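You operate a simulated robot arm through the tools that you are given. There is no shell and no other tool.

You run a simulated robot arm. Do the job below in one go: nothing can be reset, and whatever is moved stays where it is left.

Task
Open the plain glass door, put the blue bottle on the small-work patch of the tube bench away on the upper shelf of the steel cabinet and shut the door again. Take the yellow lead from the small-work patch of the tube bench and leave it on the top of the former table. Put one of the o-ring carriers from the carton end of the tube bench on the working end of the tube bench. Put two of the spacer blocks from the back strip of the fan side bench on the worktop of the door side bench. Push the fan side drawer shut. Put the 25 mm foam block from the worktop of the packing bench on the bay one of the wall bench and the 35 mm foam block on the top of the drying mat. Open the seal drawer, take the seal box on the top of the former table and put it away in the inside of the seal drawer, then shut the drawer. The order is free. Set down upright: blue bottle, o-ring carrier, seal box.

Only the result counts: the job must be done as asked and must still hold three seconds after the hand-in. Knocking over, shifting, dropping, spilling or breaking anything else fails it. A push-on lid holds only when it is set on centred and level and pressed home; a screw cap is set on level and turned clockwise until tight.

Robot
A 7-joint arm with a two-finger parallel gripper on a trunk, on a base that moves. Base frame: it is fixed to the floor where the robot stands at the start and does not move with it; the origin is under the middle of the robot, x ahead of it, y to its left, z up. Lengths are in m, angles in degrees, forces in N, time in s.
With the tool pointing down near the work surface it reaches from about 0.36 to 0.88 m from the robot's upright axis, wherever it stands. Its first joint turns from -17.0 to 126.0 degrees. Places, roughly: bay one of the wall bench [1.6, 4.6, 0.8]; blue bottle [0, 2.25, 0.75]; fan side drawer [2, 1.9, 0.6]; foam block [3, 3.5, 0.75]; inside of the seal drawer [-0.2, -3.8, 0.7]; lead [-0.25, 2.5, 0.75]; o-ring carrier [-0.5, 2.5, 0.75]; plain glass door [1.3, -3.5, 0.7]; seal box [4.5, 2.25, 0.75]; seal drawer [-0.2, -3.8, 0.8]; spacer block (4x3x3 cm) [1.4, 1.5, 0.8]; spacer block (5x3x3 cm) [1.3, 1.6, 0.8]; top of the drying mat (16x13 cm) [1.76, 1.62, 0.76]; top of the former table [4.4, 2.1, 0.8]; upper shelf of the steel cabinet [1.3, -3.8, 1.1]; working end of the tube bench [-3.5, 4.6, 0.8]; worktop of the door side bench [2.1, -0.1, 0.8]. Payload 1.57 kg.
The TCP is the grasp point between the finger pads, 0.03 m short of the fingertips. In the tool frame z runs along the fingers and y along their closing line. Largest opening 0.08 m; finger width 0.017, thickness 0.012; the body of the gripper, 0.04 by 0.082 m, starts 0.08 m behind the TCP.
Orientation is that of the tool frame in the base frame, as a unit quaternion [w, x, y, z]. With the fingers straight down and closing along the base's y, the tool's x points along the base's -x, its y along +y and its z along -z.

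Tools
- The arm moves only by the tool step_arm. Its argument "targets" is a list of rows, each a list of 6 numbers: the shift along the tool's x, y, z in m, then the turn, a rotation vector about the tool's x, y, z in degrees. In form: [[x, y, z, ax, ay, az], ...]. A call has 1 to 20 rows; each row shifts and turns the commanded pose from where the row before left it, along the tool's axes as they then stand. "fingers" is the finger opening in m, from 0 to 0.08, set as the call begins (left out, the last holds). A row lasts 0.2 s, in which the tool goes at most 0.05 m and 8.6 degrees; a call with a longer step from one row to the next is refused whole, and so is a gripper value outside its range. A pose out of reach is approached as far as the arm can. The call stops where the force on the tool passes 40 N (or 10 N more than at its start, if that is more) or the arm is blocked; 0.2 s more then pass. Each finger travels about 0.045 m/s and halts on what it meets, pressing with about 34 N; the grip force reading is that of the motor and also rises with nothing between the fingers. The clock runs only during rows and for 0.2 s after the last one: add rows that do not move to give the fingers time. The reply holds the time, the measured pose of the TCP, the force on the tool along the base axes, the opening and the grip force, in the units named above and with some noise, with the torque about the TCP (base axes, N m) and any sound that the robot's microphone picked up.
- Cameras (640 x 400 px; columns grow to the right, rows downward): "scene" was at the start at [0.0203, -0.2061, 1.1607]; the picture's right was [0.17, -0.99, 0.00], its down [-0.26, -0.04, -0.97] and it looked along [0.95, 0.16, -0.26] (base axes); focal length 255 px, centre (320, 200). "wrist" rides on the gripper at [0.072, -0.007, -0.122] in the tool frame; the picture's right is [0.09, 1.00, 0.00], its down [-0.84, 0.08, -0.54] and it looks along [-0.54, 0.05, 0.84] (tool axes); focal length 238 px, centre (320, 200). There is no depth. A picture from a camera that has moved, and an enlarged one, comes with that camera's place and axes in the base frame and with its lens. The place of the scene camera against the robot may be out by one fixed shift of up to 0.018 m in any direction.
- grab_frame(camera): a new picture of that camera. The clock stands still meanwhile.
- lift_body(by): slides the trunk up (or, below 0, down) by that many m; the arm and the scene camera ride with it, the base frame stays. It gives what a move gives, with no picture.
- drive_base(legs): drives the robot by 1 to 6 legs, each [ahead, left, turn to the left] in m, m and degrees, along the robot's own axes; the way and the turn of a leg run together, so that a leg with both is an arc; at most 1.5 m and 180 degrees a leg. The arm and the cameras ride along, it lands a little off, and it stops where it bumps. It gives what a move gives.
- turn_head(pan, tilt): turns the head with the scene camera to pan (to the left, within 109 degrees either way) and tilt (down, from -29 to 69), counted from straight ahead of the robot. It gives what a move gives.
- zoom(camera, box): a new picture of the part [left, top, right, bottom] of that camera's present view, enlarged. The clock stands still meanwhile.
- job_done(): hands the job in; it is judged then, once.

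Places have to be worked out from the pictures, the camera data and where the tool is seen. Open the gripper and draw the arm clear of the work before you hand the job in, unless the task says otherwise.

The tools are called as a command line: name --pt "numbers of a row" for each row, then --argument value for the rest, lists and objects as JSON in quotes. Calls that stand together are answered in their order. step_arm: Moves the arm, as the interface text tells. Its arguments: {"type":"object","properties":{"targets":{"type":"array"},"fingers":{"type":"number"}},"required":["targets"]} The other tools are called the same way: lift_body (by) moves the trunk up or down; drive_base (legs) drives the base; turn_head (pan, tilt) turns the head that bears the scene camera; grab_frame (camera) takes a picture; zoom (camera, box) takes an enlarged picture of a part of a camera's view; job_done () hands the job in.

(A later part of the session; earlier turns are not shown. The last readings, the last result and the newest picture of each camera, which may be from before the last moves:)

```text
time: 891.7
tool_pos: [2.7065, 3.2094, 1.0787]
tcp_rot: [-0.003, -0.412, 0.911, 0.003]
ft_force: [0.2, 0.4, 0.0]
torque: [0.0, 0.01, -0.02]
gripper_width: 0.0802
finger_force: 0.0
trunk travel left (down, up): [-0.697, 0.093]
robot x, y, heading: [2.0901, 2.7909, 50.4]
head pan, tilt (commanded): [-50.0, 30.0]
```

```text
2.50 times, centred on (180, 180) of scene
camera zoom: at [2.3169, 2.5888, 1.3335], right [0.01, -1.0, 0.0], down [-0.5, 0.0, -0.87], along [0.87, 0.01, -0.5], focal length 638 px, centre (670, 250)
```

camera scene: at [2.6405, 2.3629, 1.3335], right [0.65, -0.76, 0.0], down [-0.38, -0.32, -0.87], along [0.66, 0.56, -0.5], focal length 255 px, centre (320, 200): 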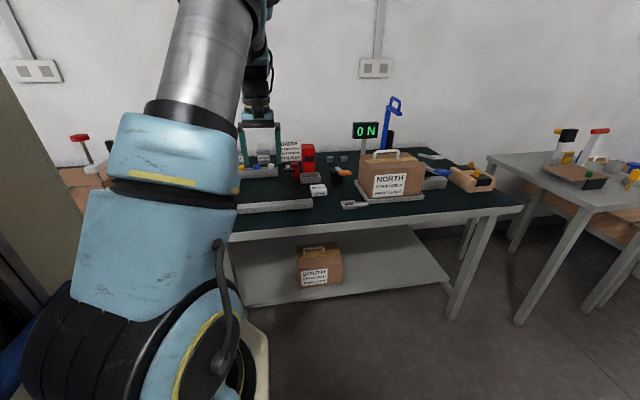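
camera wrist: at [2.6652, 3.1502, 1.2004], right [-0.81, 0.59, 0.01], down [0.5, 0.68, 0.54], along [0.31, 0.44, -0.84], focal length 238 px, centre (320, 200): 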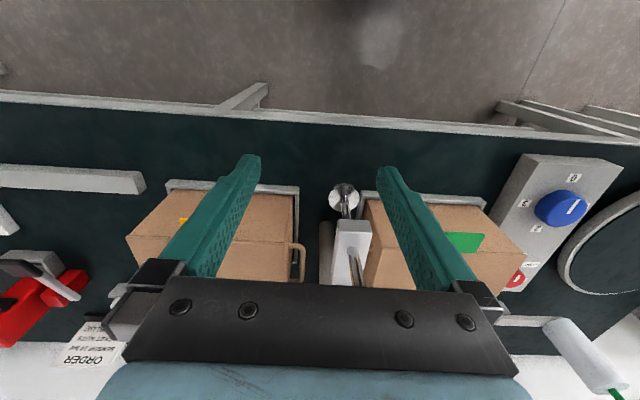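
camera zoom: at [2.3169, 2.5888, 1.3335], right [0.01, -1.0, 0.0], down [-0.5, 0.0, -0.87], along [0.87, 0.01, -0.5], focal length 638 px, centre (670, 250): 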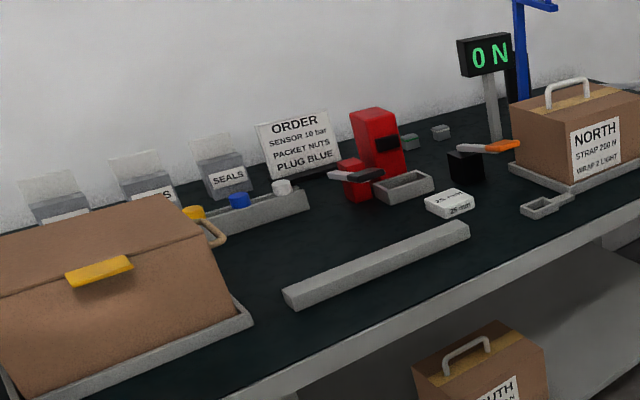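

Only a "25 mm" block shows; the other must be hidden behind the cartons near (3.0, 3.5). I raise the arm and reach over to look behind them from above.

lift_body --by 0.09

step_arm --pt "0 0 -0.045 0 0 0" --pt "0 0 -0.045 0 0 0" --pt "0 0 -0.04 0 0 0" --pt "-0.03 -0.03 0 0 0 0" --pt "-0.03 -0.03 0 0 0 0" --pt "0 0 0 0 0 0"

grab_frame --camera "wrist"

turn_head --pan -25 --tilt 30

grab_frame --camera "scene"

```text
time: 892.9
tool_pos: [2.7075, 3.2088, 1.1674]
tcp_rot: [-0.003, -0.413, 0.911, 0.004]
ft_force: [-0.9, 0.2, -0.9]
torque: [0.0, -0.02, 0.01]
gripper_width: 0.0802
finger_force: 0.1
trunk travel left (down, up): [-0.787, 0.003]
robot x, y, heading: [2.0929, 2.7895, 50.1]
head pan, tilt (commanded): [-50.0, 30.0]
```

```text
time: 894.3
tool_pos: [2.7942, 3.2152, 1.2958]
tcp_rot: [-0.004, -0.413, 0.911, 0.004]
ft_force: [0.2, 0.0, -0.1]
torque: [0.01, 0.03, 0.0]
gripper_width: 0.0798
finger_force: 0.1
trunk travel left (down, up): [-0.787, 0.003]
robot x, y, heading: [2.089, 2.787, 50.2]
head pan, tilt (commanded): [-50.0, 30.0]
```

```text
taken
camera wrist: at [2.7518, 3.1556, 1.4184], right [-0.81, 0.59, 0.01], down [0.5, 0.68, 0.54], along [0.31, 0.44, -0.84], focal length 238 px, centre (320, 200)
```

wrist: 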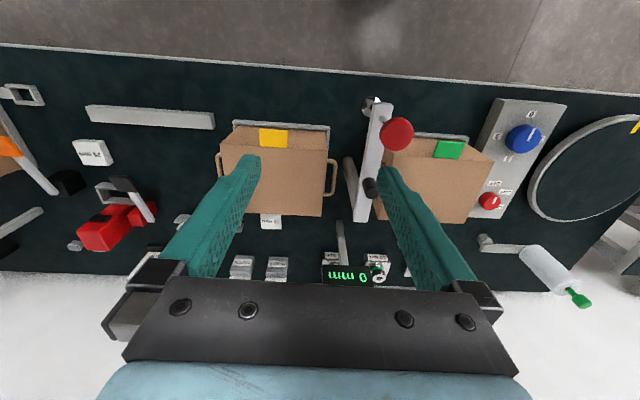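

```text
time: 895.2
tool_pos: [2.7941, 3.215, 1.296]
tcp_rot: [-0.003, -0.412, 0.911, 0.004]
ft_force: [0.5, 0.0, 0.3]
torque: [0.02, 0.01, -0.03]
gripper_width: 0.0799
finger_force: 0.1
trunk travel left (down, up): [-0.787, 0.003]
robot x, y, heading: [2.0917, 2.7882, 50.2]
head pan, tilt (commanded): [-25.0, 30.0]
```

```text
taken
camera scene: at [2.3083, 2.6268, 1.4235], right [0.43, -0.9, 0.0], down [-0.45, -0.21, -0.87], along [0.78, 0.37, -0.5], focal length 255 px, centre (320, 200)
```

scene: 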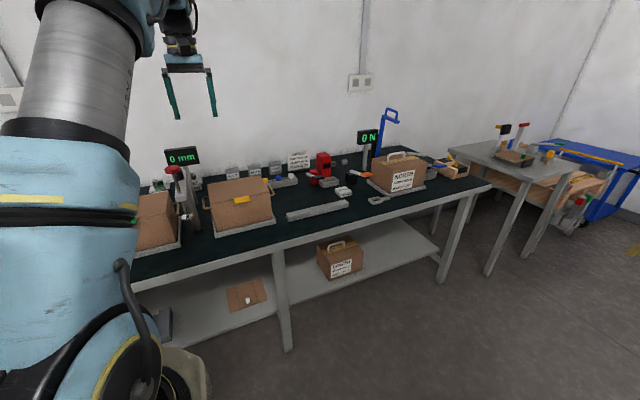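

A white block peeks out right behind the second carton in the wrist view (270, 220). I zoom in on both candidates.

zoom --camera "wrist" --box '[200, 190, 340, 290]'

zoom --camera "wrist" --box '[40, 110, 180, 210]'

```text
4.00 times, centred on (270, 240) of wrist
camera zoom: at [2.7514, 3.1555, 1.4186], right [-0.81, 0.59, 0.01], down [0.5, 0.68, 0.54], along [0.31, 0.44, -0.84], focal length 953 px, centre (520, 40)
```

zoom: 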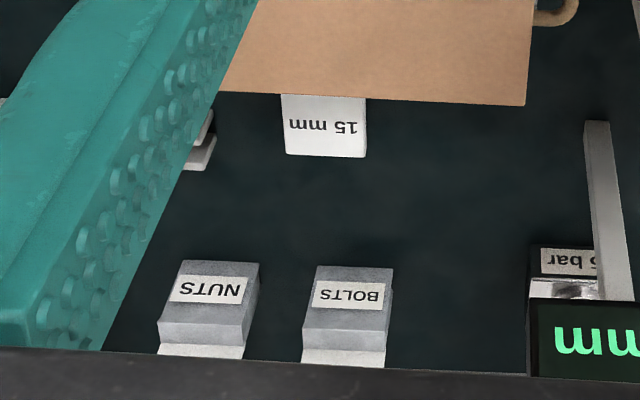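

```text
4.00 times, centred on (110, 160) of wrist
camera zoom: at [2.7514, 3.1555, 1.4186], right [-0.81, 0.59, 0.01], down [0.5, 0.68, 0.54], along [0.31, 0.44, -0.84], focal length 953 px, centre (1160, 360)
```

zoom: 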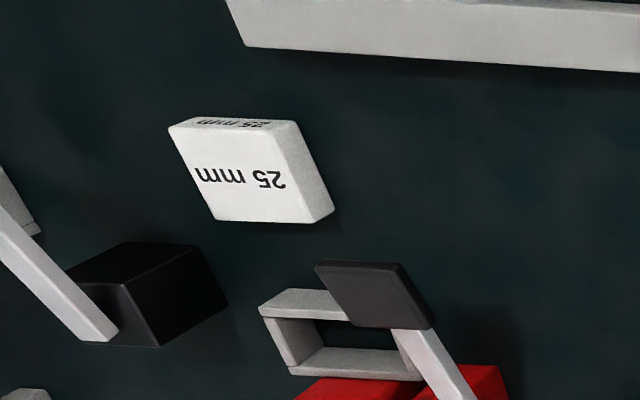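

That one reads "15 mm"; the right one is the 25 mm. I look for the 35 mm block in the other parts of the bench.

zoom --camera "scene" --box '[330, 110, 500, 220]'

zoom --camera "wrist" --box '[0, 160, 140, 280]'

step_arm --pt "0 0.045 0 0 0 0" --pt "0 0.045 0 0 0 0" --pt "0 0.045 0 0 0 0" --pt "0 0 0 0 0 0"

grab_frame --camera "wrist"

```text
3.64 times, centred on (415, 165) of scene
camera zoom: at [2.3083, 2.6268, 1.4235], right [0.43, -0.9, 0.0], down [-0.45, -0.21, -0.87], along [0.78, 0.37, -0.5], focal length 927 px, centre (-26, 327)
```

zoom: 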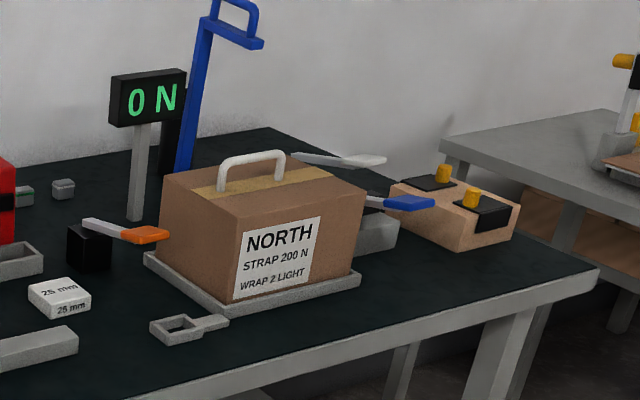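

```text
3.33 times, centred on (70, 220) of wrist
camera zoom: at [2.7514, 3.1555, 1.4186], right [-0.81, 0.59, 0.01], down [0.5, 0.68, 0.54], along [0.31, 0.44, -0.84], focal length 794 px, centre (1153, 133)
```

zoom: 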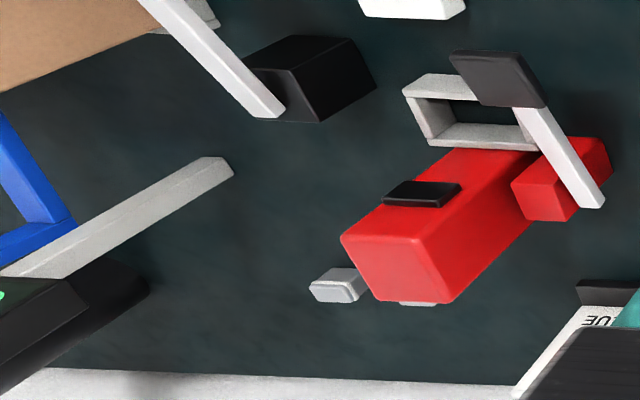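

```text
time: 896.2
tool_pos: [2.6914, 3.3041, 1.2989]
tcp_rot: [-0.003, -0.413, 0.911, 0.004]
ft_force: [-0.7, -0.2, -0.2]
torque: [-0.01, 0.0, -0.01]
gripper_width: 0.0797
finger_force: 0.1
trunk travel left (down, up): [-0.787, 0.003]
robot x, y, heading: [2.0928, 2.7892, 50.7]
head pan, tilt (commanded): [-25.0, 30.0]
```

```text
taken
camera wrist: at [2.649, 3.2449, 1.4206], right [-0.81, 0.59, 0.01], down [0.5, 0.68, 0.54], along [0.31, 0.44, -0.84], focal length 238 px, centre (320, 200)
```

wrist: 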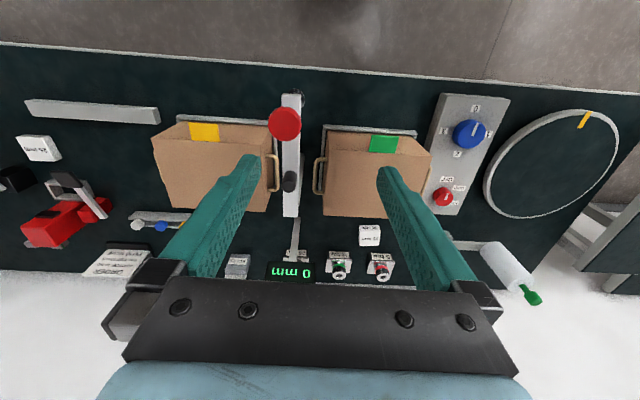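

Behind the first carton a white cube shows at (370, 235). I zoom in on it.

zoom --camera "wrist" --box '[320, 200, 440, 290]'

```text
4.44 times, centred on (380, 245) of wrist
camera zoom: at [2.649, 3.2449, 1.4206], right [-0.81, 0.59, 0.01], down [0.5, 0.68, 0.54], along [0.31, 0.44, -0.84], focal length 1059 px, centre (53, 0)
```

zoom: 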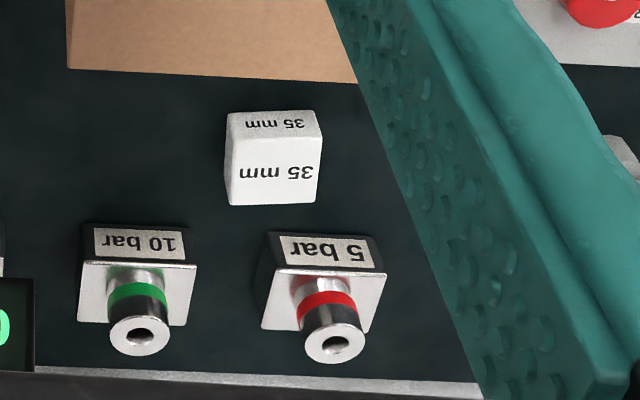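

That is the 35 mm block, at about (2.819, 3.762), behind the first carton. I drive up close to the bench and move the gripper over to its line at safe height.

drive_base --legs '[[0.31, 0, 0]]'

step_arm --pt "0 0.045 0 0 0 0" --pt "0 0.045 0 0 0 0" --pt "0 0.045 0 0 0 0" --pt "0 0.045 0.03 0 0 0" --pt "0 0 0.045 0 0 0" --pt "0 0 0.045 0 0 0" --pt "0 0 0 0 0 0"

grab_frame --camera "wrist"

```text
time: 898.3
tool_pos: [2.8877, 3.5396, 1.2995]
tcp_rot: [-0.003, -0.413, 0.911, 0.004]
ft_force: [-0.7, 0.0, 0.7]
torque: [-0.02, 0.01, 0.03]
gripper_width: 0.0799
finger_force: 0.2
trunk travel left (down, up): [-0.787, 0.003]
robot x, y, heading: [2.2895, 3.0269, 50.6]
head pan, tilt (commanded): [-25.0, 30.0]
```

```text
refused: row 4 steps farther than a row can; nothing moved
```

```text
taken
camera wrist: at [2.8456, 3.4817, 1.4205], right [-0.81, 0.59, 0.01], down [0.5, 0.68, 0.54], along [0.31, 0.44, -0.84], focal length 238 px, centre (320, 200)
```

wrist: 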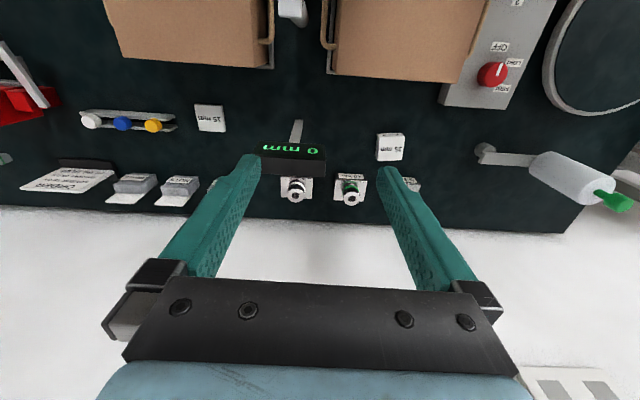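

I retry the sideways move in smaller steps, then lower over the carton.

step_arm --pt "0 0.04 0 0 0 0" --pt "0 0.04 0 0 0 0" --pt "0 0.04 0 0 0 0" --pt "0 0.04 0 0 0 0" --pt "0 0.037 0 0 0 0" --pt "0 0 0.045 0 0 0" --pt "0 0 0.045 0 0 0" --pt "0 0 0.045 0 0 0" --pt "0 0 0.035 0 0 0" --pt "0 0 0 0 0 0"

grab_frame --camera "wrist"

zoom --camera "wrist" --box '[260, 100, 400, 220]'

```text
time: 900.5
tool_pos: [2.7387, 3.6709, 1.1281]
tcp_rot: [-0.002, -0.412, 0.911, 0.004]
ft_force: [-1.1, -0.2, 0.2]
torque: [0.03, 0.04, 0.03]
gripper_width: 0.0799
finger_force: 0.0
trunk travel left (down, up): [-0.787, 0.003]
robot x, y, heading: [2.2872, 3.0265, 50.2]
head pan, tilt (commanded): [-25.0, 30.0]
```

```text
taken
camera wrist: at [2.6964, 3.6121, 1.2517], right [-0.81, 0.59, 0.01], down [0.5, 0.68, 0.54], along [0.31, 0.44, -0.84], focal length 238 px, centre (320, 200)
```

wrist: 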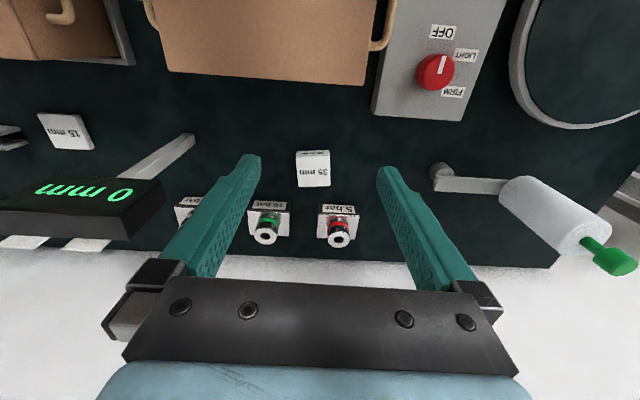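

```text
3.33 times, centred on (330, 160) of wrist
camera zoom: at [2.6964, 3.6121, 1.2517], right [-0.81, 0.59, 0.01], down [0.5, 0.68, 0.54], along [0.31, 0.44, -0.84], focal length 794 px, centre (287, 333)
```

zoom: 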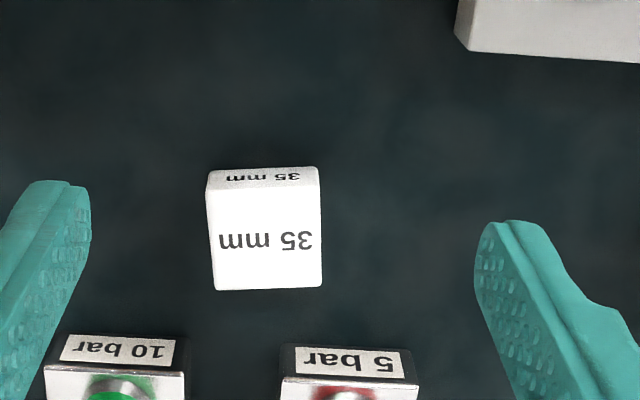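

Triangulating gives the 35 mm block ~65 mm square, centre ≈(2.824, 3.773), top z≈0.83. I align the yaw, tilt the tool 20° forward for reach, and come down above it.

step_arm --pt "0 0 0 0 0 -7.7" --pt "0 0 0 0 -6.7 0" --pt "0 0 0 0 -6.7 0" --pt "0 0 0 0 -6.6 0" --pt "-0.0415 -0.0049 0.0151 0 0 0" --pt "-0.0415 -0.0049 0.0151 0 0 0" --pt "-0.0415 -0.0049 0.0151 0 0 0" --pt "0.0137 0 0.0376 0 0 0" --pt "0.0137 0 0.0376 0 0 0" --pt "0.0137 0 0.0376 0 0 0" --pt "0.0137 0 0.0376 0 0 0" --pt "0 0 0 0 0 0"

grab_frame --camera "wrist"

```text
time: 903.1
tool_pos: [2.823, 3.7756, 0.9692]
tcp_rot: [0.151, -0.465, 0.868, 0.085]
ft_force: [0.4, 0.0, -0.5]
torque: [0.01, -0.01, 0.01]
gripper_width: 0.0801
finger_force: 0.0
trunk travel left (down, up): [-0.787, 0.003]
robot x, y, heading: [2.2908, 3.0254, 50.5]
head pan, tilt (commanded): [-25.0, 30.0]
```

```text
taken
camera wrist: at [2.7685, 3.6798, 1.0589], right [-0.88, 0.48, -0.02], down [0.27, 0.54, 0.8], along [0.39, 0.69, -0.61], focal length 238 px, centre (320, 200)
```

wrist: 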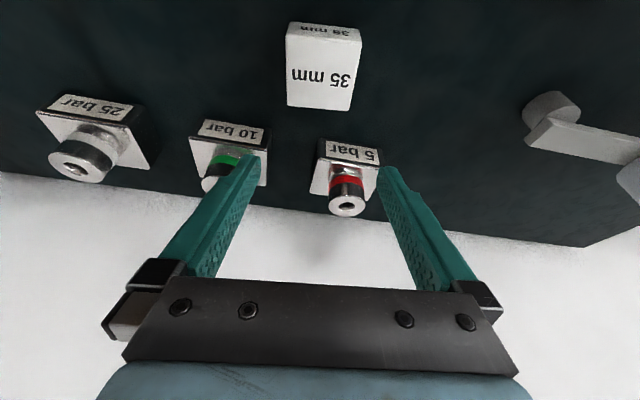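

Right above it. I lower to z≈0.87 and check the finger gaps.

step_arm --pt "0.0117 0 0.0322 0 0 0" --pt "0.0117 0 0.0322 0 0 0" --pt "0.0106 0 0.029 0 0 0" --pt "0 0 0 0 0 0"

grab_frame --camera "wrist"

```text
time: 904.1
tool_pos: [2.8217, 3.7739, 0.8695]
tcp_rot: [0.151, -0.465, 0.868, 0.085]
ft_force: [0.2, 0.6, -0.5]
torque: [-0.03, -0.02, -0.01]
gripper_width: 0.0799
finger_force: 0.0
trunk travel left (down, up): [-0.787, 0.003]
robot x, y, heading: [2.2881, 3.025, 50.6]
head pan, tilt (commanded): [-25.0, 30.0]
```

```text
taken
camera wrist: at [2.7675, 3.6799, 0.9599], right [-0.88, 0.48, -0.02], down [0.27, 0.54, 0.8], along [0.39, 0.69, -0.61], focal length 238 px, centre (320, 200)
```

wrist: 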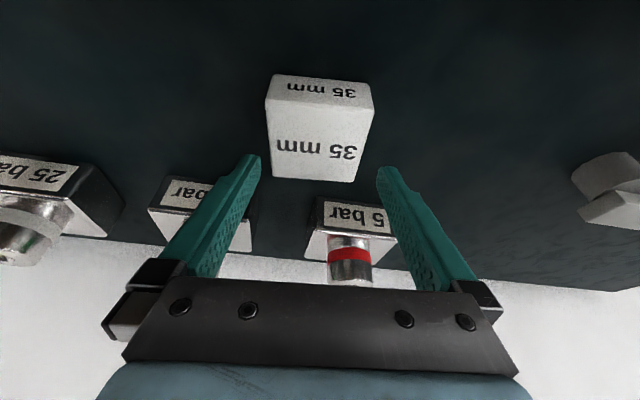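

Symmetric gaps of ~5 mm each side. I lower the last 3.8 cm and close.

step_arm --pt "0.0044 0 0.012 0 0 0" --pt "0.0044 0 0.012 0 0 0" --pt "0.004 0 0.011 0 0 0" --pt "0 0 0 0 0 0"

step_arm --pt "0 0 0 0 0 0" --pt "0 0 0 0 0 0" --pt "0 0 0 0 0 0" --fingers 0

grab_frame --camera "wrist"

```text
time: 905.1
tool_pos: [2.8212, 3.7752, 0.8321]
tcp_rot: [0.15, -0.464, 0.869, 0.085]
ft_force: [-0.2, 0.7, -0.1]
torque: [0.05, 0.01, 0.03]
gripper_width: 0.0799
finger_force: 0.2
trunk travel left (down, up): [-0.787, 0.003]
robot x, y, heading: [2.2892, 3.0264, 50.4]
head pan, tilt (commanded): [-25.0, 30.0]
```

```text
time: 905.9
tool_pos: [2.8221, 3.774, 0.832]
tcp_rot: [0.15, -0.465, 0.868, 0.085]
ft_force: [0.1, -0.1, 0.0]
torque: [-0.02, 0.02, -0.02]
gripper_width: 0.0638
finger_force: 31.5
trunk travel left (down, up): [-0.787, 0.003]
robot x, y, heading: [2.2888, 3.0273, 50.3]
head pan, tilt (commanded): [-25.0, 30.0]
```

```text
taken
camera wrist: at [2.7667, 3.6795, 0.9227], right [-0.88, 0.48, -0.02], down [0.27, 0.54, 0.8], along [0.39, 0.69, -0.61], focal length 238 px, centre (320, 200)
```

wrist: 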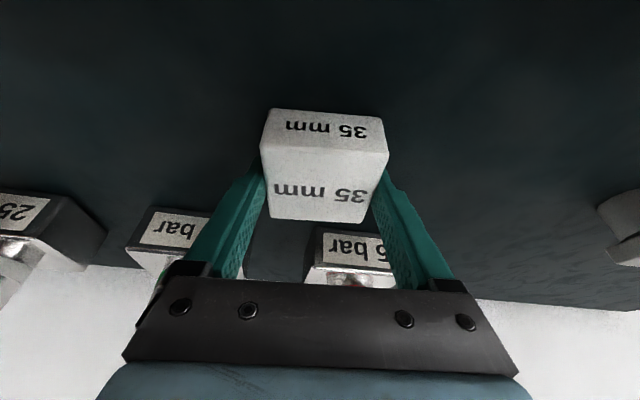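

Gripped (63.8 mm). I lift it straight up above the cartons, then back the base away from the bench.

step_arm --pt "-0.0086 0 -0.0235 0 0 0" --pt "-0.0171 0 -0.0465 0 0 0" --pt "-0.0171 0 -0.0465 0 0 0" --pt "-0.0171 0 -0.0465 0 0 0" --pt "-0.0171 0 -0.0465 0 0 0" --pt "-0.0171 0 -0.0465 0 0 0" --pt "0 0 0 0 0 0"

drive_base --legs '[[-0.28, 0, 0]]'

grab_frame --camera "wrist"

```text
time: 907.5
tool_pos: [2.8235, 3.7746, 1.1062]
tcp_rot: [0.15, -0.465, 0.868, 0.085]
ft_force: [0.0, -0.7, -0.4]
torque: [-0.01, -0.01, 0.02]
gripper_width: 0.0636
finger_force: 34.4
trunk travel left (down, up): [-0.787, 0.003]
robot x, y, heading: [2.2872, 3.0241, 50.4]
head pan, tilt (commanded): [-25.0, 30.0]
```

```text
time: 909.5
tool_pos: [2.6458, 3.5582, 1.1065]
tcp_rot: [0.151, -0.463, 0.869, 0.085]
ft_force: [0.5, 0.4, -0.7]
torque: [0.01, 0.01, 0.01]
gripper_width: 0.0634
finger_force: 33.3
trunk travel left (down, up): [-0.787, 0.003]
robot x, y, heading: [2.1099, 2.8074, 50.1]
head pan, tilt (commanded): [-25.0, 30.0]
```

```text
taken
camera wrist: at [2.5914, 3.4634, 1.1964], right [-0.88, 0.48, -0.02], down [0.28, 0.54, 0.8], along [0.4, 0.69, -0.61], focal length 238 px, centre (320, 200)
```

wrist: 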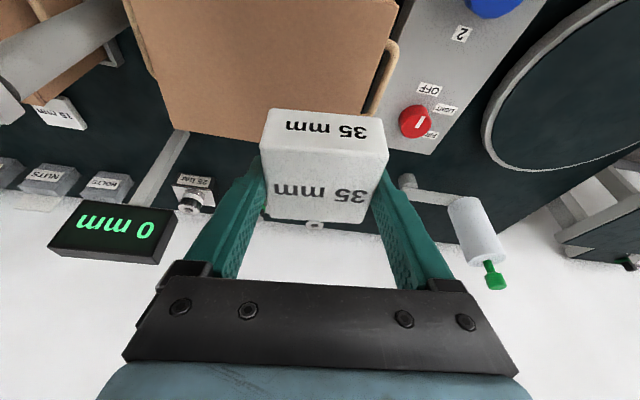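

The 35 mm block is in hand. The open drawer blocks the front of the mat, so I'll place it from beside the drawer: I pull the arm in, turn round to face the fan bench, and move to the drawer's right-hand side (u≈0.8).

step_arm --pt "0.045 0 -0.0164 0 0 0" --pt "0.045 0 -0.0164 0 0 0" --pt "0.045 0 -0.0164 0 0 0" --pt "0.045 0 -0.0164 0 0 0" --pt "0.045 0 -0.0164 0 0 0" --pt "0.045 0 -0.0164 0 0 0"

drive_base --legs '[[0, 0, 90], [0, 0, 90.2], [0, 0.95, 0]]'

turn_head --pan -30 --tilt 35

grab_frame --camera "scene"

grab_frame --camera "wrist"

```text
time: 910.9
tool_pos: [2.4883, 3.3175, 1.1058]
tcp_rot: [0.151, -0.463, 0.869, 0.085]
ft_force: [0.4, 0.6, -0.2]
torque: [-0.04, 0.0, 0.0]
gripper_width: 0.0637
finger_force: 34.4
trunk travel left (down, up): [-0.787, 0.003]
robot x, y, heading: [2.1126, 2.8086, 50.5]
head pan, tilt (commanded): [-25.0, 30.0]
```

```text
time: 923.4
tool_pos: [2.4261, 1.6767, 1.1066]
tcp_rot: [0.082, 0.878, 0.446, -0.152]
ft_force: [-0.5, -0.1, -0.5]
torque: [0.01, 0.02, -0.02]
gripper_width: 0.0636
finger_force: 33.7
trunk travel left (down, up): [-0.787, 0.003]
robot x, y, heading: [2.8262, 2.1687, -132.0]
head pan, tilt (commanded): [-25.0, 30.0]
```

```text
time: 924.1
tool_pos: [2.4246, 1.6759, 1.1062]
tcp_rot: [0.081, 0.878, 0.446, -0.152]
ft_force: [0.1, -0.2, -0.5]
torque: [0.02, -0.03, -0.02]
gripper_width: 0.0637
finger_force: 34.4
trunk travel left (down, up): [-0.787, 0.003]
robot x, y, heading: [2.8224, 2.1652, -131.8]
head pan, tilt (commanded): [-30.0, 35.0]
```

```text
taken
camera scene: at [2.6299, 2.3625, 1.4157], right [-0.31, 0.95, 0.0], down [0.55, 0.18, -0.82], along [-0.78, -0.25, -0.57], focal length 255 px, centre (320, 200)
```

scene: 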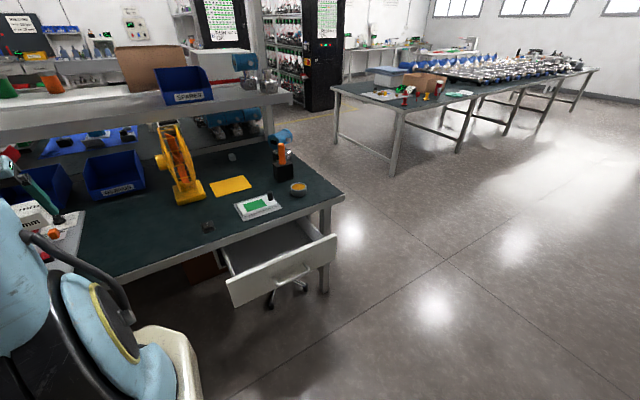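

```text
taken
camera wrist: at [2.4822, 1.7682, 1.1966], right [0.86, -0.52, -0.02], down [-0.3, -0.53, 0.8], along [-0.42, -0.67, -0.61], focal length 238 px, centre (320, 200)
```

wrist: 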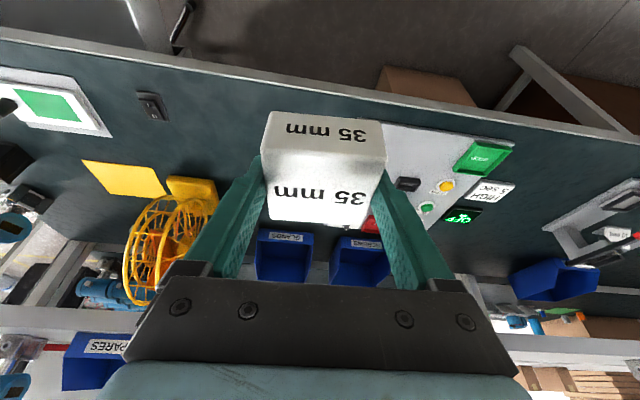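

A clear view: mat centre ≈(1.76, 1.63), the fan's ring just right of it, the open drawer between u≈0.10–0.46. I straighten up and drive 0.28 m toward the bench beside the drawer.

drive_base --legs '[[0, 0, 2.3], [0.28, 0.01, 0]]'

turn_head --pan -40 --tilt 45

grab_frame --camera "scene"

```text
time: 926.4
tool_pos: [2.2716, 1.4394, 1.1066]
tcp_rot: [0.084, 0.87, 0.462, -0.151]
ft_force: [0.4, 0.6, 0.1]
torque: [0.0, 0.0, 0.03]
gripper_width: 0.0635
finger_force: 33.8
trunk travel left (down, up): [-0.787, 0.003]
robot x, y, heading: [2.6511, 1.9478, -130.2]
head pan, tilt (commanded): [-30.0, 35.0]
```

```text
time: 927.1
tool_pos: [2.2707, 1.4393, 1.1065]
tcp_rot: [0.084, 0.87, 0.463, -0.15]
ft_force: [-0.7, -0.8, -0.8]
torque: [0.01, 0.02, -0.02]
gripper_width: 0.0636
finger_force: 34.2
trunk travel left (down, up): [-0.787, 0.003]
robot x, y, heading: [2.6525, 1.9456, -129.6]
head pan, tilt (commanded): [-40.0, 45.0]
```

```text
taken
camera scene: at [2.4539, 2.1496, 1.4009], right [-0.17, 0.98, 0.0], down [0.7, 0.12, -0.71], along [-0.7, -0.12, -0.71], focal length 255 px, centre (320, 200)
```

scene: 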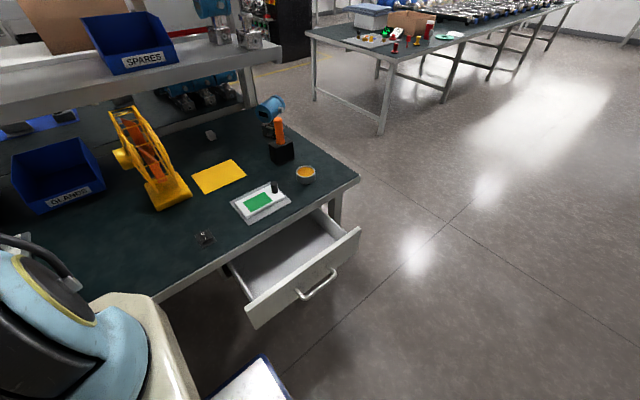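

I raise slightly and swing the block over toward the mat, passing above and in front of the fan, and turn the tool to point along the reach.

step_arm --pt "-0.0152 0 -0.0424 0 0 0" --pt "-0.0084 -0.0459 0.0027 0 0 0" --pt "-0.0084 -0.0459 0.0027 0 0 0" --pt "-0.0084 -0.0459 0.0027 0 0 0" --pt "-0.0084 -0.0459 0.0027 0 0 0" --pt "-0.0084 -0.0459 0.0027 0 0 0" --pt "-0.0084 -0.0459 0.0027 0 0 0" --pt "-0.0084 -0.0459 0.0027 0 0 0" --pt "0 0 0 2.37 -0.05 6.6" --pt "0 0 0 2.37 -0.05 6.6" --pt "0 0 0 2.37 -0.05 6.6" --pt "0 0 0 2.37 -0.05 6.6" --pt "0 0 0 2.37 -0.05 6.6" --pt "0 0 0 0 0 0"

grab_frame --camera "wrist"

grab_frame --camera "scene"

```text
time: 930.1
tool_pos: [1.9689, 1.5684, 1.1517]
tcp_rot: [0.036, 0.969, 0.177, -0.169]
ft_force: [-0.8, 0.5, -0.2]
torque: [0.02, 0.01, 0.02]
gripper_width: 0.0637
finger_force: 34.7
trunk travel left (down, up): [-0.787, 0.003]
robot x, y, heading: [2.6514, 1.9432, -130.2]
head pan, tilt (commanded): [-40.0, 45.0]
```

```text
taken
camera wrist: at [2.0681, 1.6142, 1.2413], right [0.44, -0.9, -0.02], down [-0.54, -0.28, 0.79], along [-0.72, -0.34, -0.61], focal length 238 px, centre (320, 200)
```

wrist: 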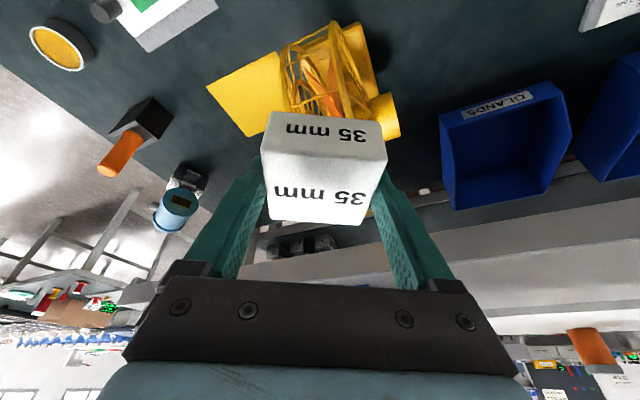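

```text
taken
camera scene: at [2.4539, 2.1496, 1.4009], right [-0.17, 0.98, 0.0], down [0.7, 0.12, -0.71], along [-0.7, -0.12, -0.71], focal length 255 px, centre (320, 200)
```

scene: 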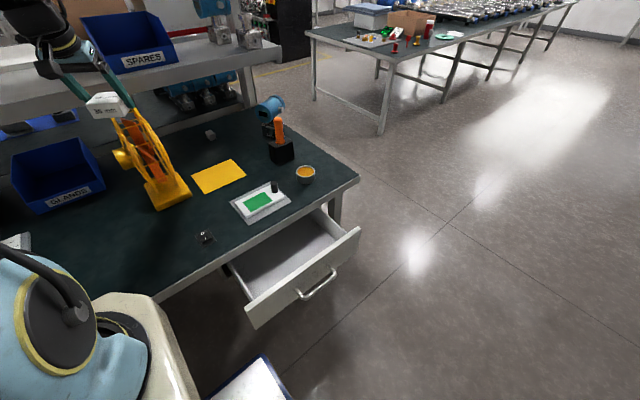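

The tool is over the fan, heading along the reach. I continue to above the mat's left half at (1.739, 1.639).

step_arm --pt "-0.0299 -0.0246 0.0106 0 0 0" --pt "-0.0299 -0.0246 0.0106 0 0 0" --pt "-0.0299 -0.0246 0.0106 0 0 0" --pt "-0.0299 -0.0246 0.0106 0 0 0" --pt "-0.0299 -0.0246 0.0106 0 0 0" --pt "-0.0299 -0.0246 0.0106 0 0 0" --pt "0 0 0 0 0 0"

grab_frame --camera "wrist"

grab_frame --camera "scene"

```text
time: 931.8
tool_pos: [1.7392, 1.6384, 1.1519]
tcp_rot: [0.036, 0.969, 0.178, -0.168]
ft_force: [-0.3, 0.0, -0.1]
torque: [-0.02, 0.01, -0.01]
gripper_width: 0.0635
finger_force: 34.1
trunk travel left (down, up): [-0.787, 0.003]
robot x, y, heading: [2.6513, 1.9458, -130.0]
head pan, tilt (commanded): [-40.0, 45.0]
```

```text
taken
camera wrist: at [1.8372, 1.6833, 1.2421], right [0.44, -0.9, -0.02], down [-0.54, -0.28, 0.79], along [-0.72, -0.34, -0.61], focal length 238 px, centre (320, 200)
```

wrist: 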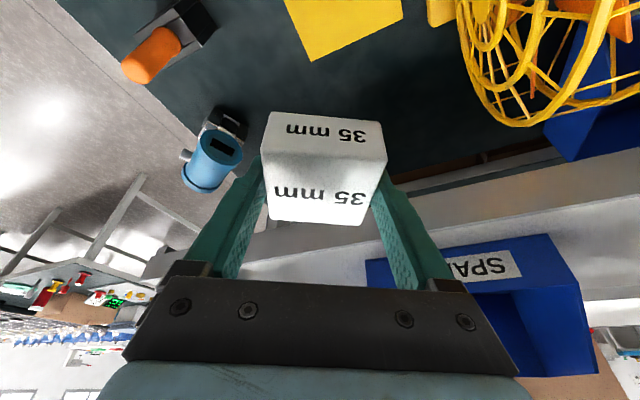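

```text
taken
camera scene: at [2.4539, 2.1497, 1.4008], right [-0.17, 0.98, 0.0], down [0.7, 0.12, -0.71], along [-0.7, -0.12, -0.71], focal length 255 px, centre (320, 200)
```

scene: 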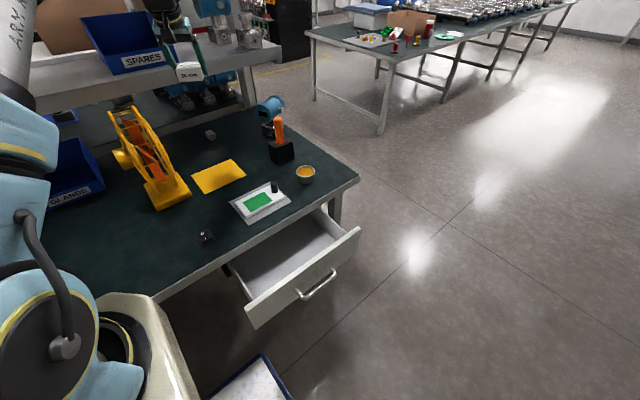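

The block hangs above the mat, clear of the fan and the shelf. I lower it in steps to just above the mat.

step_arm --pt "0.0153 0 0.0423 0 0 0" --pt "0.0153 0 0.0423 0 0 0" --pt "0.0153 0 0.0423 0 0 0" --pt "0.0153 0 0.0423 0 0 0" --pt "0.0153 0 0.0423 0 0 0" --pt "0 0 0 0 0 0"

grab_frame --camera "wrist"

grab_frame --camera "scene"

```text
time: 933.1
tool_pos: [1.7406, 1.6358, 0.9255]
tcp_rot: [0.036, 0.969, 0.179, -0.168]
ft_force: [0.3, 1.1, -1.0]
torque: [0.0, -0.01, -0.04]
gripper_width: 0.0636
finger_force: 34.1
trunk travel left (down, up): [-0.787, 0.003]
robot x, y, heading: [2.6535, 1.945, -130.0]
head pan, tilt (commanded): [-40.0, 45.0]
```

```text
taken
camera wrist: at [1.8386, 1.6825, 1.0152], right [0.44, -0.9, -0.02], down [-0.54, -0.28, 0.79], along [-0.72, -0.34, -0.61], focal length 238 px, centre (320, 200)
```

wrist: 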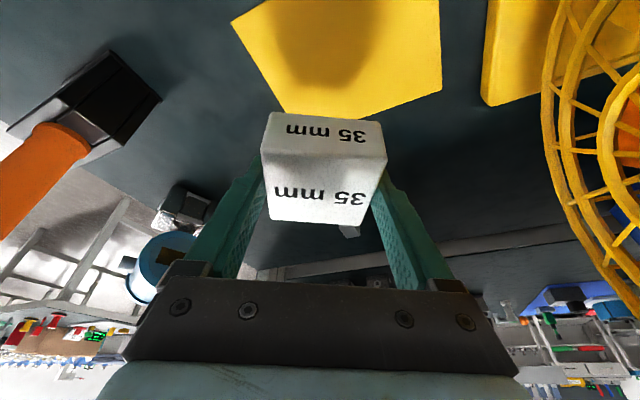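

```text
taken
camera scene: at [2.4539, 2.1497, 1.4009], right [-0.17, 0.98, 0.0], down [0.7, 0.12, -0.71], along [-0.7, -0.12, -0.71], focal length 255 px, centre (320, 200)
```

scene: 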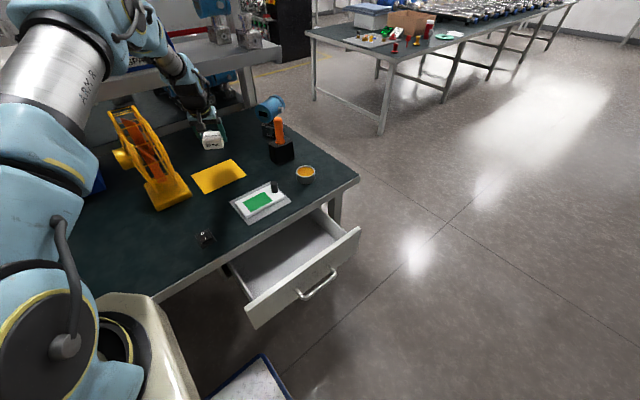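

The block is over the mat (its shadow falls on it). I lower to just above contact.

step_arm --pt "0.0136 0 0.0376 0 0 0" --pt "0.0136 0 0.0376 0 0 0" --pt "0.0119 0 0.0329 0 0 0" --pt "0 0 0 0 0 0"

step_arm --pt "0.0014 0 0.0038 0 0 0" --pt "0 0 0 0 0 0"

step_arm --pt "0.0014 0 0.0038 0 0 0" --pt "0 0 0 0 0 0"

```text
time: 934.1
tool_pos: [1.7403, 1.6372, 0.8114]
tcp_rot: [0.036, 0.969, 0.179, -0.169]
ft_force: [-0.3, 0.5, 0.3]
torque: [-0.03, -0.02, 0.01]
gripper_width: 0.0635
finger_force: 34.4
trunk travel left (down, up): [-0.787, 0.003]
robot x, y, heading: [2.652, 1.9432, -130.1]
head pan, tilt (commanded): [-40.0, 45.0]
```

```text
time: 934.8
tool_pos: [1.7404, 1.6365, 0.8078]
tcp_rot: [0.036, 0.968, 0.179, -0.169]
ft_force: [0.4, -0.4, -0.5]
torque: [0.03, -0.01, -0.01]
gripper_width: 0.0634
finger_force: 33.9
trunk travel left (down, up): [-0.787, 0.003]
robot x, y, heading: [2.6494, 1.943, -130.1]
head pan, tilt (commanded): [-40.0, 45.0]
```

```text
time: 935.4
tool_pos: [1.7398, 1.6355, 0.8026]
tcp_rot: [0.036, 0.969, 0.178, -0.168]
ft_force: [0.4, 0.1, -0.3]
torque: [-0.02, -0.01, 0.03]
gripper_width: 0.0638
finger_force: 34.0
trunk travel left (down, up): [-0.787, 0.003]
robot x, y, heading: [2.6478, 1.9463, -130.2]
head pan, tilt (commanded): [-40.0, 45.0]
```

step_arm --pt "0.001 0 0.0028 0 0 0" --pt "0 0 0 0 0 0"

step_arm --pt "0.001 0 0.0028 0 0 0" --pt "0 0 0 0 0 0"

step_arm --pt "0.001 0 0.0028 0 0 0" --pt "0 0 0 0 0 0"

grab_frame --camera "wrist"

```text
time: 936.0
tool_pos: [1.739, 1.6369, 0.8012]
tcp_rot: [0.036, 0.969, 0.179, -0.169]
ft_force: [0.3, -0.2, -0.1]
torque: [-0.01, 0.01, -0.01]
gripper_width: 0.0638
finger_force: 34.0
trunk travel left (down, up): [-0.787, 0.003]
robot x, y, heading: [2.646, 1.9502, -129.8]
head pan, tilt (commanded): [-40.0, 45.0]
```

```text
time: 936.5
tool_pos: [1.7399, 1.6361, 0.7972]
tcp_rot: [0.036, 0.969, 0.179, -0.167]
ft_force: [-0.2, 0.7, 0.0]
torque: [-0.02, 0.0, 0.0]
gripper_width: 0.0636
finger_force: 34.1
trunk travel left (down, up): [-0.787, 0.003]
robot x, y, heading: [2.6505, 1.948, -129.9]
head pan, tilt (commanded): [-40.0, 45.0]
```

```text
time: 937.1
tool_pos: [1.7409, 1.6353, 0.7955]
tcp_rot: [0.037, 0.968, 0.179, -0.17]
ft_force: [1.6, 0.8, 8.5]
torque: [0.32, 0.08, -0.03]
gripper_width: 0.0635
finger_force: 33.9
trunk travel left (down, up): [-0.787, 0.003]
robot x, y, heading: [2.6508, 1.9466, -129.8]
head pan, tilt (commanded): [-40.0, 45.0]
```

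```text
taken
camera wrist: at [1.8385, 1.6812, 0.8856], right [0.44, -0.9, -0.02], down [-0.54, -0.28, 0.8], along [-0.72, -0.34, -0.6], focal length 238 px, centre (320, 200)
```

wrist: 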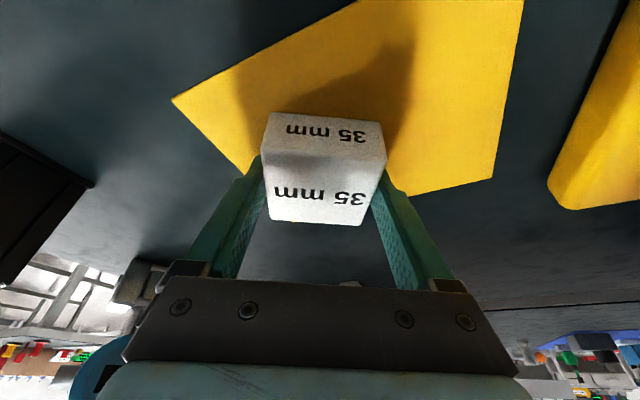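

The block touches the mat and lies wholly on it by my reckoning (≥1.5 cm inside every edge). I release it and rise along the tool axis.

step_arm --pt "0 0 -0.0005 0 0 0" --pt "0 0 0 0 0 0" --pt "0 0 0 0 0 0" --pt "0 0 0 0 0 0" --fingers 0.08

step_arm --pt "0 0 -0.02 0 0 0" --pt "0 0 -0.035 0 0 0" --pt "0 0 -0.04 0 0 0" --pt "0 0 -0.045 0 0 0" --pt "0 0 0 0 0 0"

grab_frame --camera "wrist"

```text
time: 938.1
tool_pos: [1.7402, 1.6353, 0.7949]
tcp_rot: [0.036, 0.969, 0.179, -0.169]
ft_force: [1.3, -0.8, 1.9]
torque: [0.02, 0.0, -0.02]
gripper_width: 0.0784
finger_force: 0.0
trunk travel left (down, up): [-0.787, 0.003]
robot x, y, heading: [2.653, 1.9514, -130.1]
head pan, tilt (commanded): [-40.0, 45.0]
```

```text
time: 939.4
tool_pos: [1.7849, 1.6526, 0.9269]
tcp_rot: [0.036, 0.969, 0.178, -0.168]
ft_force: [-0.6, 0.4, 0.1]
torque: [-0.05, 0.01, -0.01]
gripper_width: 0.08
finger_force: 0.1
trunk travel left (down, up): [-0.787, 0.003]
robot x, y, heading: [2.6509, 1.9451, -130.2]
head pan, tilt (commanded): [-40.0, 45.0]
```

```text
taken
camera wrist: at [1.8831, 1.6985, 1.0178], right [0.44, -0.9, -0.02], down [-0.54, -0.28, 0.79], along [-0.72, -0.34, -0.61], focal length 238 px, centre (320, 200)
```

wrist: 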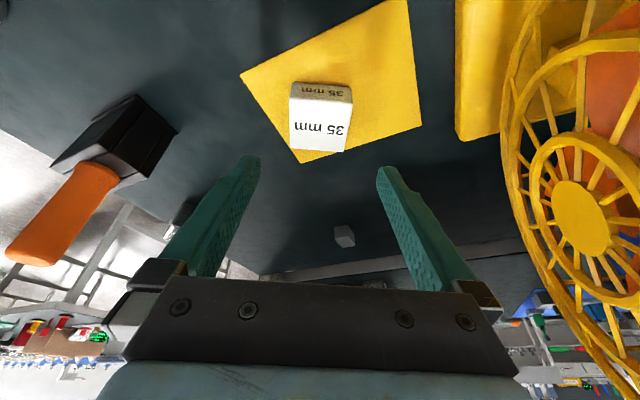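

The 35 mm block lies on the mat. I lift the arm clear and swing it back to the robot's front.

step_arm --pt "-0.0153 0 -0.0423 0 0 0" --pt "-0.0153 0 -0.0423 0 0 0" --pt "-0.0153 0 -0.0423 0 0 0" --pt "-0.0153 0 -0.0423 0 0 0" --pt "-0.0153 0 -0.0423 0 0 0" --pt "0.0299 0.0246 -0.0106 0 0 0" --pt "0.0299 0.0246 -0.0106 0 0 0" --pt "0.0299 0.0246 -0.0106 0 0 0" --pt "0.0299 0.0246 -0.0106 0 0 0" --pt "0.0299 0.0246 -0.0106 0 0 0" --pt "0.0299 0.0246 -0.0106 0 0 0"

step_arm --pt "0 0 0 -2.37 0.05 -6.6" --pt "0 0 0 -2.37 0.05 -6.6" --pt "0 0 0 -2.37 0.05 -6.6" --pt "0 0 0 -2.37 0.05 -6.6" --pt "0.0084 0.0459 -0.0027 0 0 0" --pt "0.0084 0.0459 -0.0027 0 0 0" --pt "0.0084 0.0459 -0.0027 0 0 0" --pt "0.0084 0.0459 -0.0027 0 0 0" --fingers 0

drive_base --legs '[[-0.36, 0, 0], [0, -0.44, 0.4]]'

turn_head --pan -15 --tilt 40

grab_frame --camera "scene"

grab_frame --camera "wrist"

```text
time: 941.8
tool_pos: [2.0146, 1.5867, 1.1517]
tcp_rot: [0.037, 0.969, 0.178, -0.168]
ft_force: [0.0, 0.3, 0.1]
torque: [-0.03, -0.01, 0.02]
gripper_width: 0.0802
finger_force: 0.1
trunk travel left (down, up): [-0.787, 0.003]
robot x, y, heading: [2.6512, 1.9498, -130.0]
head pan, tilt (commanded): [-40.0, 45.0]
```

```text
time: 943.5
tool_pos: [2.1778, 1.4929, 1.1511]
tcp_rot: [0.076, 0.897, 0.407, -0.156]
ft_force: [0.3, -0.1, 0.6]
torque: [-0.03, -0.04, -0.01]
gripper_width: 0.0
finger_force: 21.1
trunk travel left (down, up): [-0.787, 0.003]
robot x, y, heading: [2.65, 1.9454, -130.2]
head pan, tilt (commanded): [-40.0, 45.0]
```

```text
time: 948.1
tool_pos: [2.0759, 2.0501, 1.1515]
tcp_rot: [0.075, 0.896, 0.409, -0.156]
ft_force: [-0.5, -0.3, 0.2]
torque: [0.02, 0.03, 0.02]
gripper_width: 0.0
finger_force: 21.1
trunk travel left (down, up): [-0.787, 0.003]
robot x, y, heading: [2.5483, 2.51, -129.9]
head pan, tilt (commanded): [-40.0, 45.0]
```

```text
time: 949.0
tool_pos: [2.0747, 2.0496, 1.152]
tcp_rot: [0.076, 0.895, 0.41, -0.156]
ft_force: [0.0, -0.3, 0.1]
torque: [-0.01, 0.03, 0.02]
gripper_width: 0.0
finger_force: 21.6
trunk travel left (down, up): [-0.787, 0.003]
robot x, y, heading: [2.5488, 2.5059, -129.7]
head pan, tilt (commanded): [-15.0, 40.0]
```

```text
taken
camera scene: at [2.3609, 2.6735, 1.4081], right [-0.58, 0.82, 0.0], down [0.53, 0.37, -0.77], along [-0.63, -0.44, -0.64], focal length 255 px, centre (320, 200)
```

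scene: 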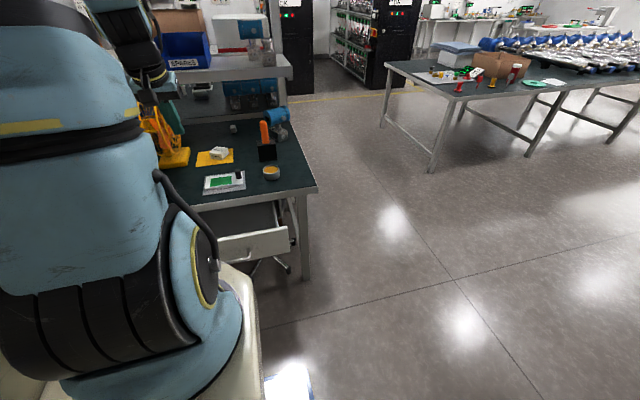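

```text
taken
camera wrist: at [2.1404, 2.1373, 1.2416], right [0.81, -0.59, -0.02], down [-0.34, -0.5, 0.8], along [-0.48, -0.64, -0.61], focal length 238 px, centre (320, 200)
```

wrist: 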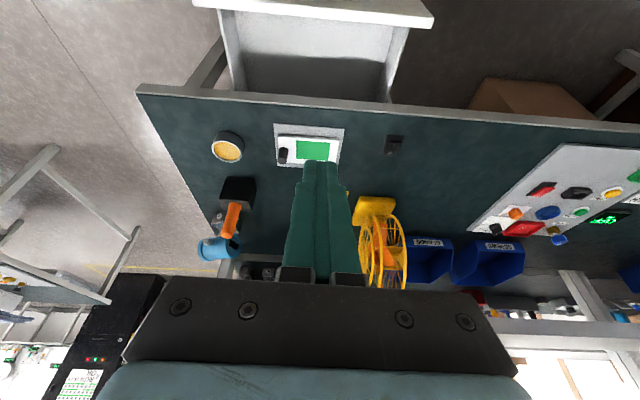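

The white block shows on the mat in both views. Now the drawer: I pull the tool back and sideways (to beside the handle), tilt it 45° with fingers closed, and lower in front of the drawer panel.

step_arm --pt "0.0376 0.025 -0.0137 0 0 0" --pt "0.0376 0.025 -0.0137 0 0 0" --pt "0 0.04 0 0 -8.4 0" --pt "0 0 0 0 -8.4 0" --pt "0 0 0 0 -8.4 0" --pt "0 0 0 0 0 0"

lift_body --by -0.4

grab_frame --camera "wrist"

grab_frame --camera "scene"

```text
time: 950.4
tool_pos: [2.1877, 2.0505, 1.1529]
tcp_rot: [0.163, 0.843, 0.377, -0.347]
ft_force: [0.0, -0.1, 0.2]
torque: [0.02, -0.03, 0.0]
gripper_width: 0.0001
finger_force: 21.7
trunk travel left (down, up): [-0.787, 0.003]
robot x, y, heading: [2.5467, 2.5053, -129.8]
head pan, tilt (commanded): [-15.0, 40.0]
```

```text
time: 954.3
tool_pos: [2.1859, 2.0549, 0.752]
tcp_rot: [0.162, 0.844, 0.375, -0.348]
ft_force: [0.0, 0.2, -0.4]
torque: [-0.01, 0.02, -0.01]
gripper_width: 0.0001
finger_force: 21.4
trunk travel left (down, up): [-0.387, 0.403]
robot x, y, heading: [2.5467, 2.5033, -129.7]
head pan, tilt (commanded): [-15.0, 40.0]
```

```text
taken
camera wrist: at [2.2718, 2.1607, 0.7875], right [0.79, -0.62, -0.05], down [-0.09, -0.2, 0.98], along [-0.61, -0.76, -0.21], focal length 238 px, centre (320, 200)
```

wrist: 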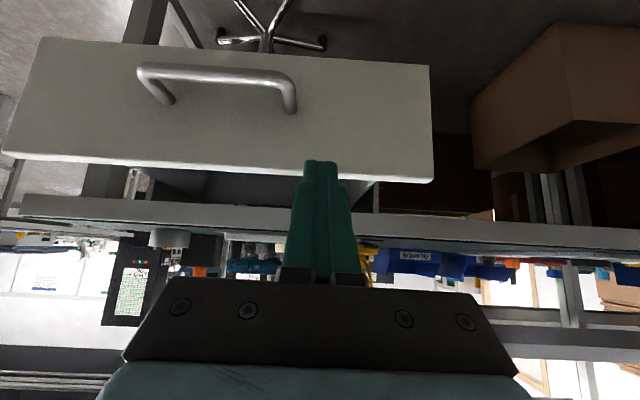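

```text
taken
camera scene: at [2.3577, 2.6745, 1.0071], right [-0.58, 0.82, 0.0], down [0.53, 0.37, -0.76], along [-0.62, -0.44, -0.64], focal length 255 px, centre (320, 200)
```

scene: 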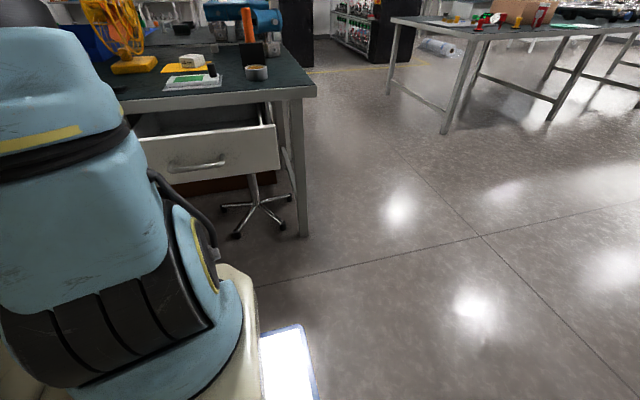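

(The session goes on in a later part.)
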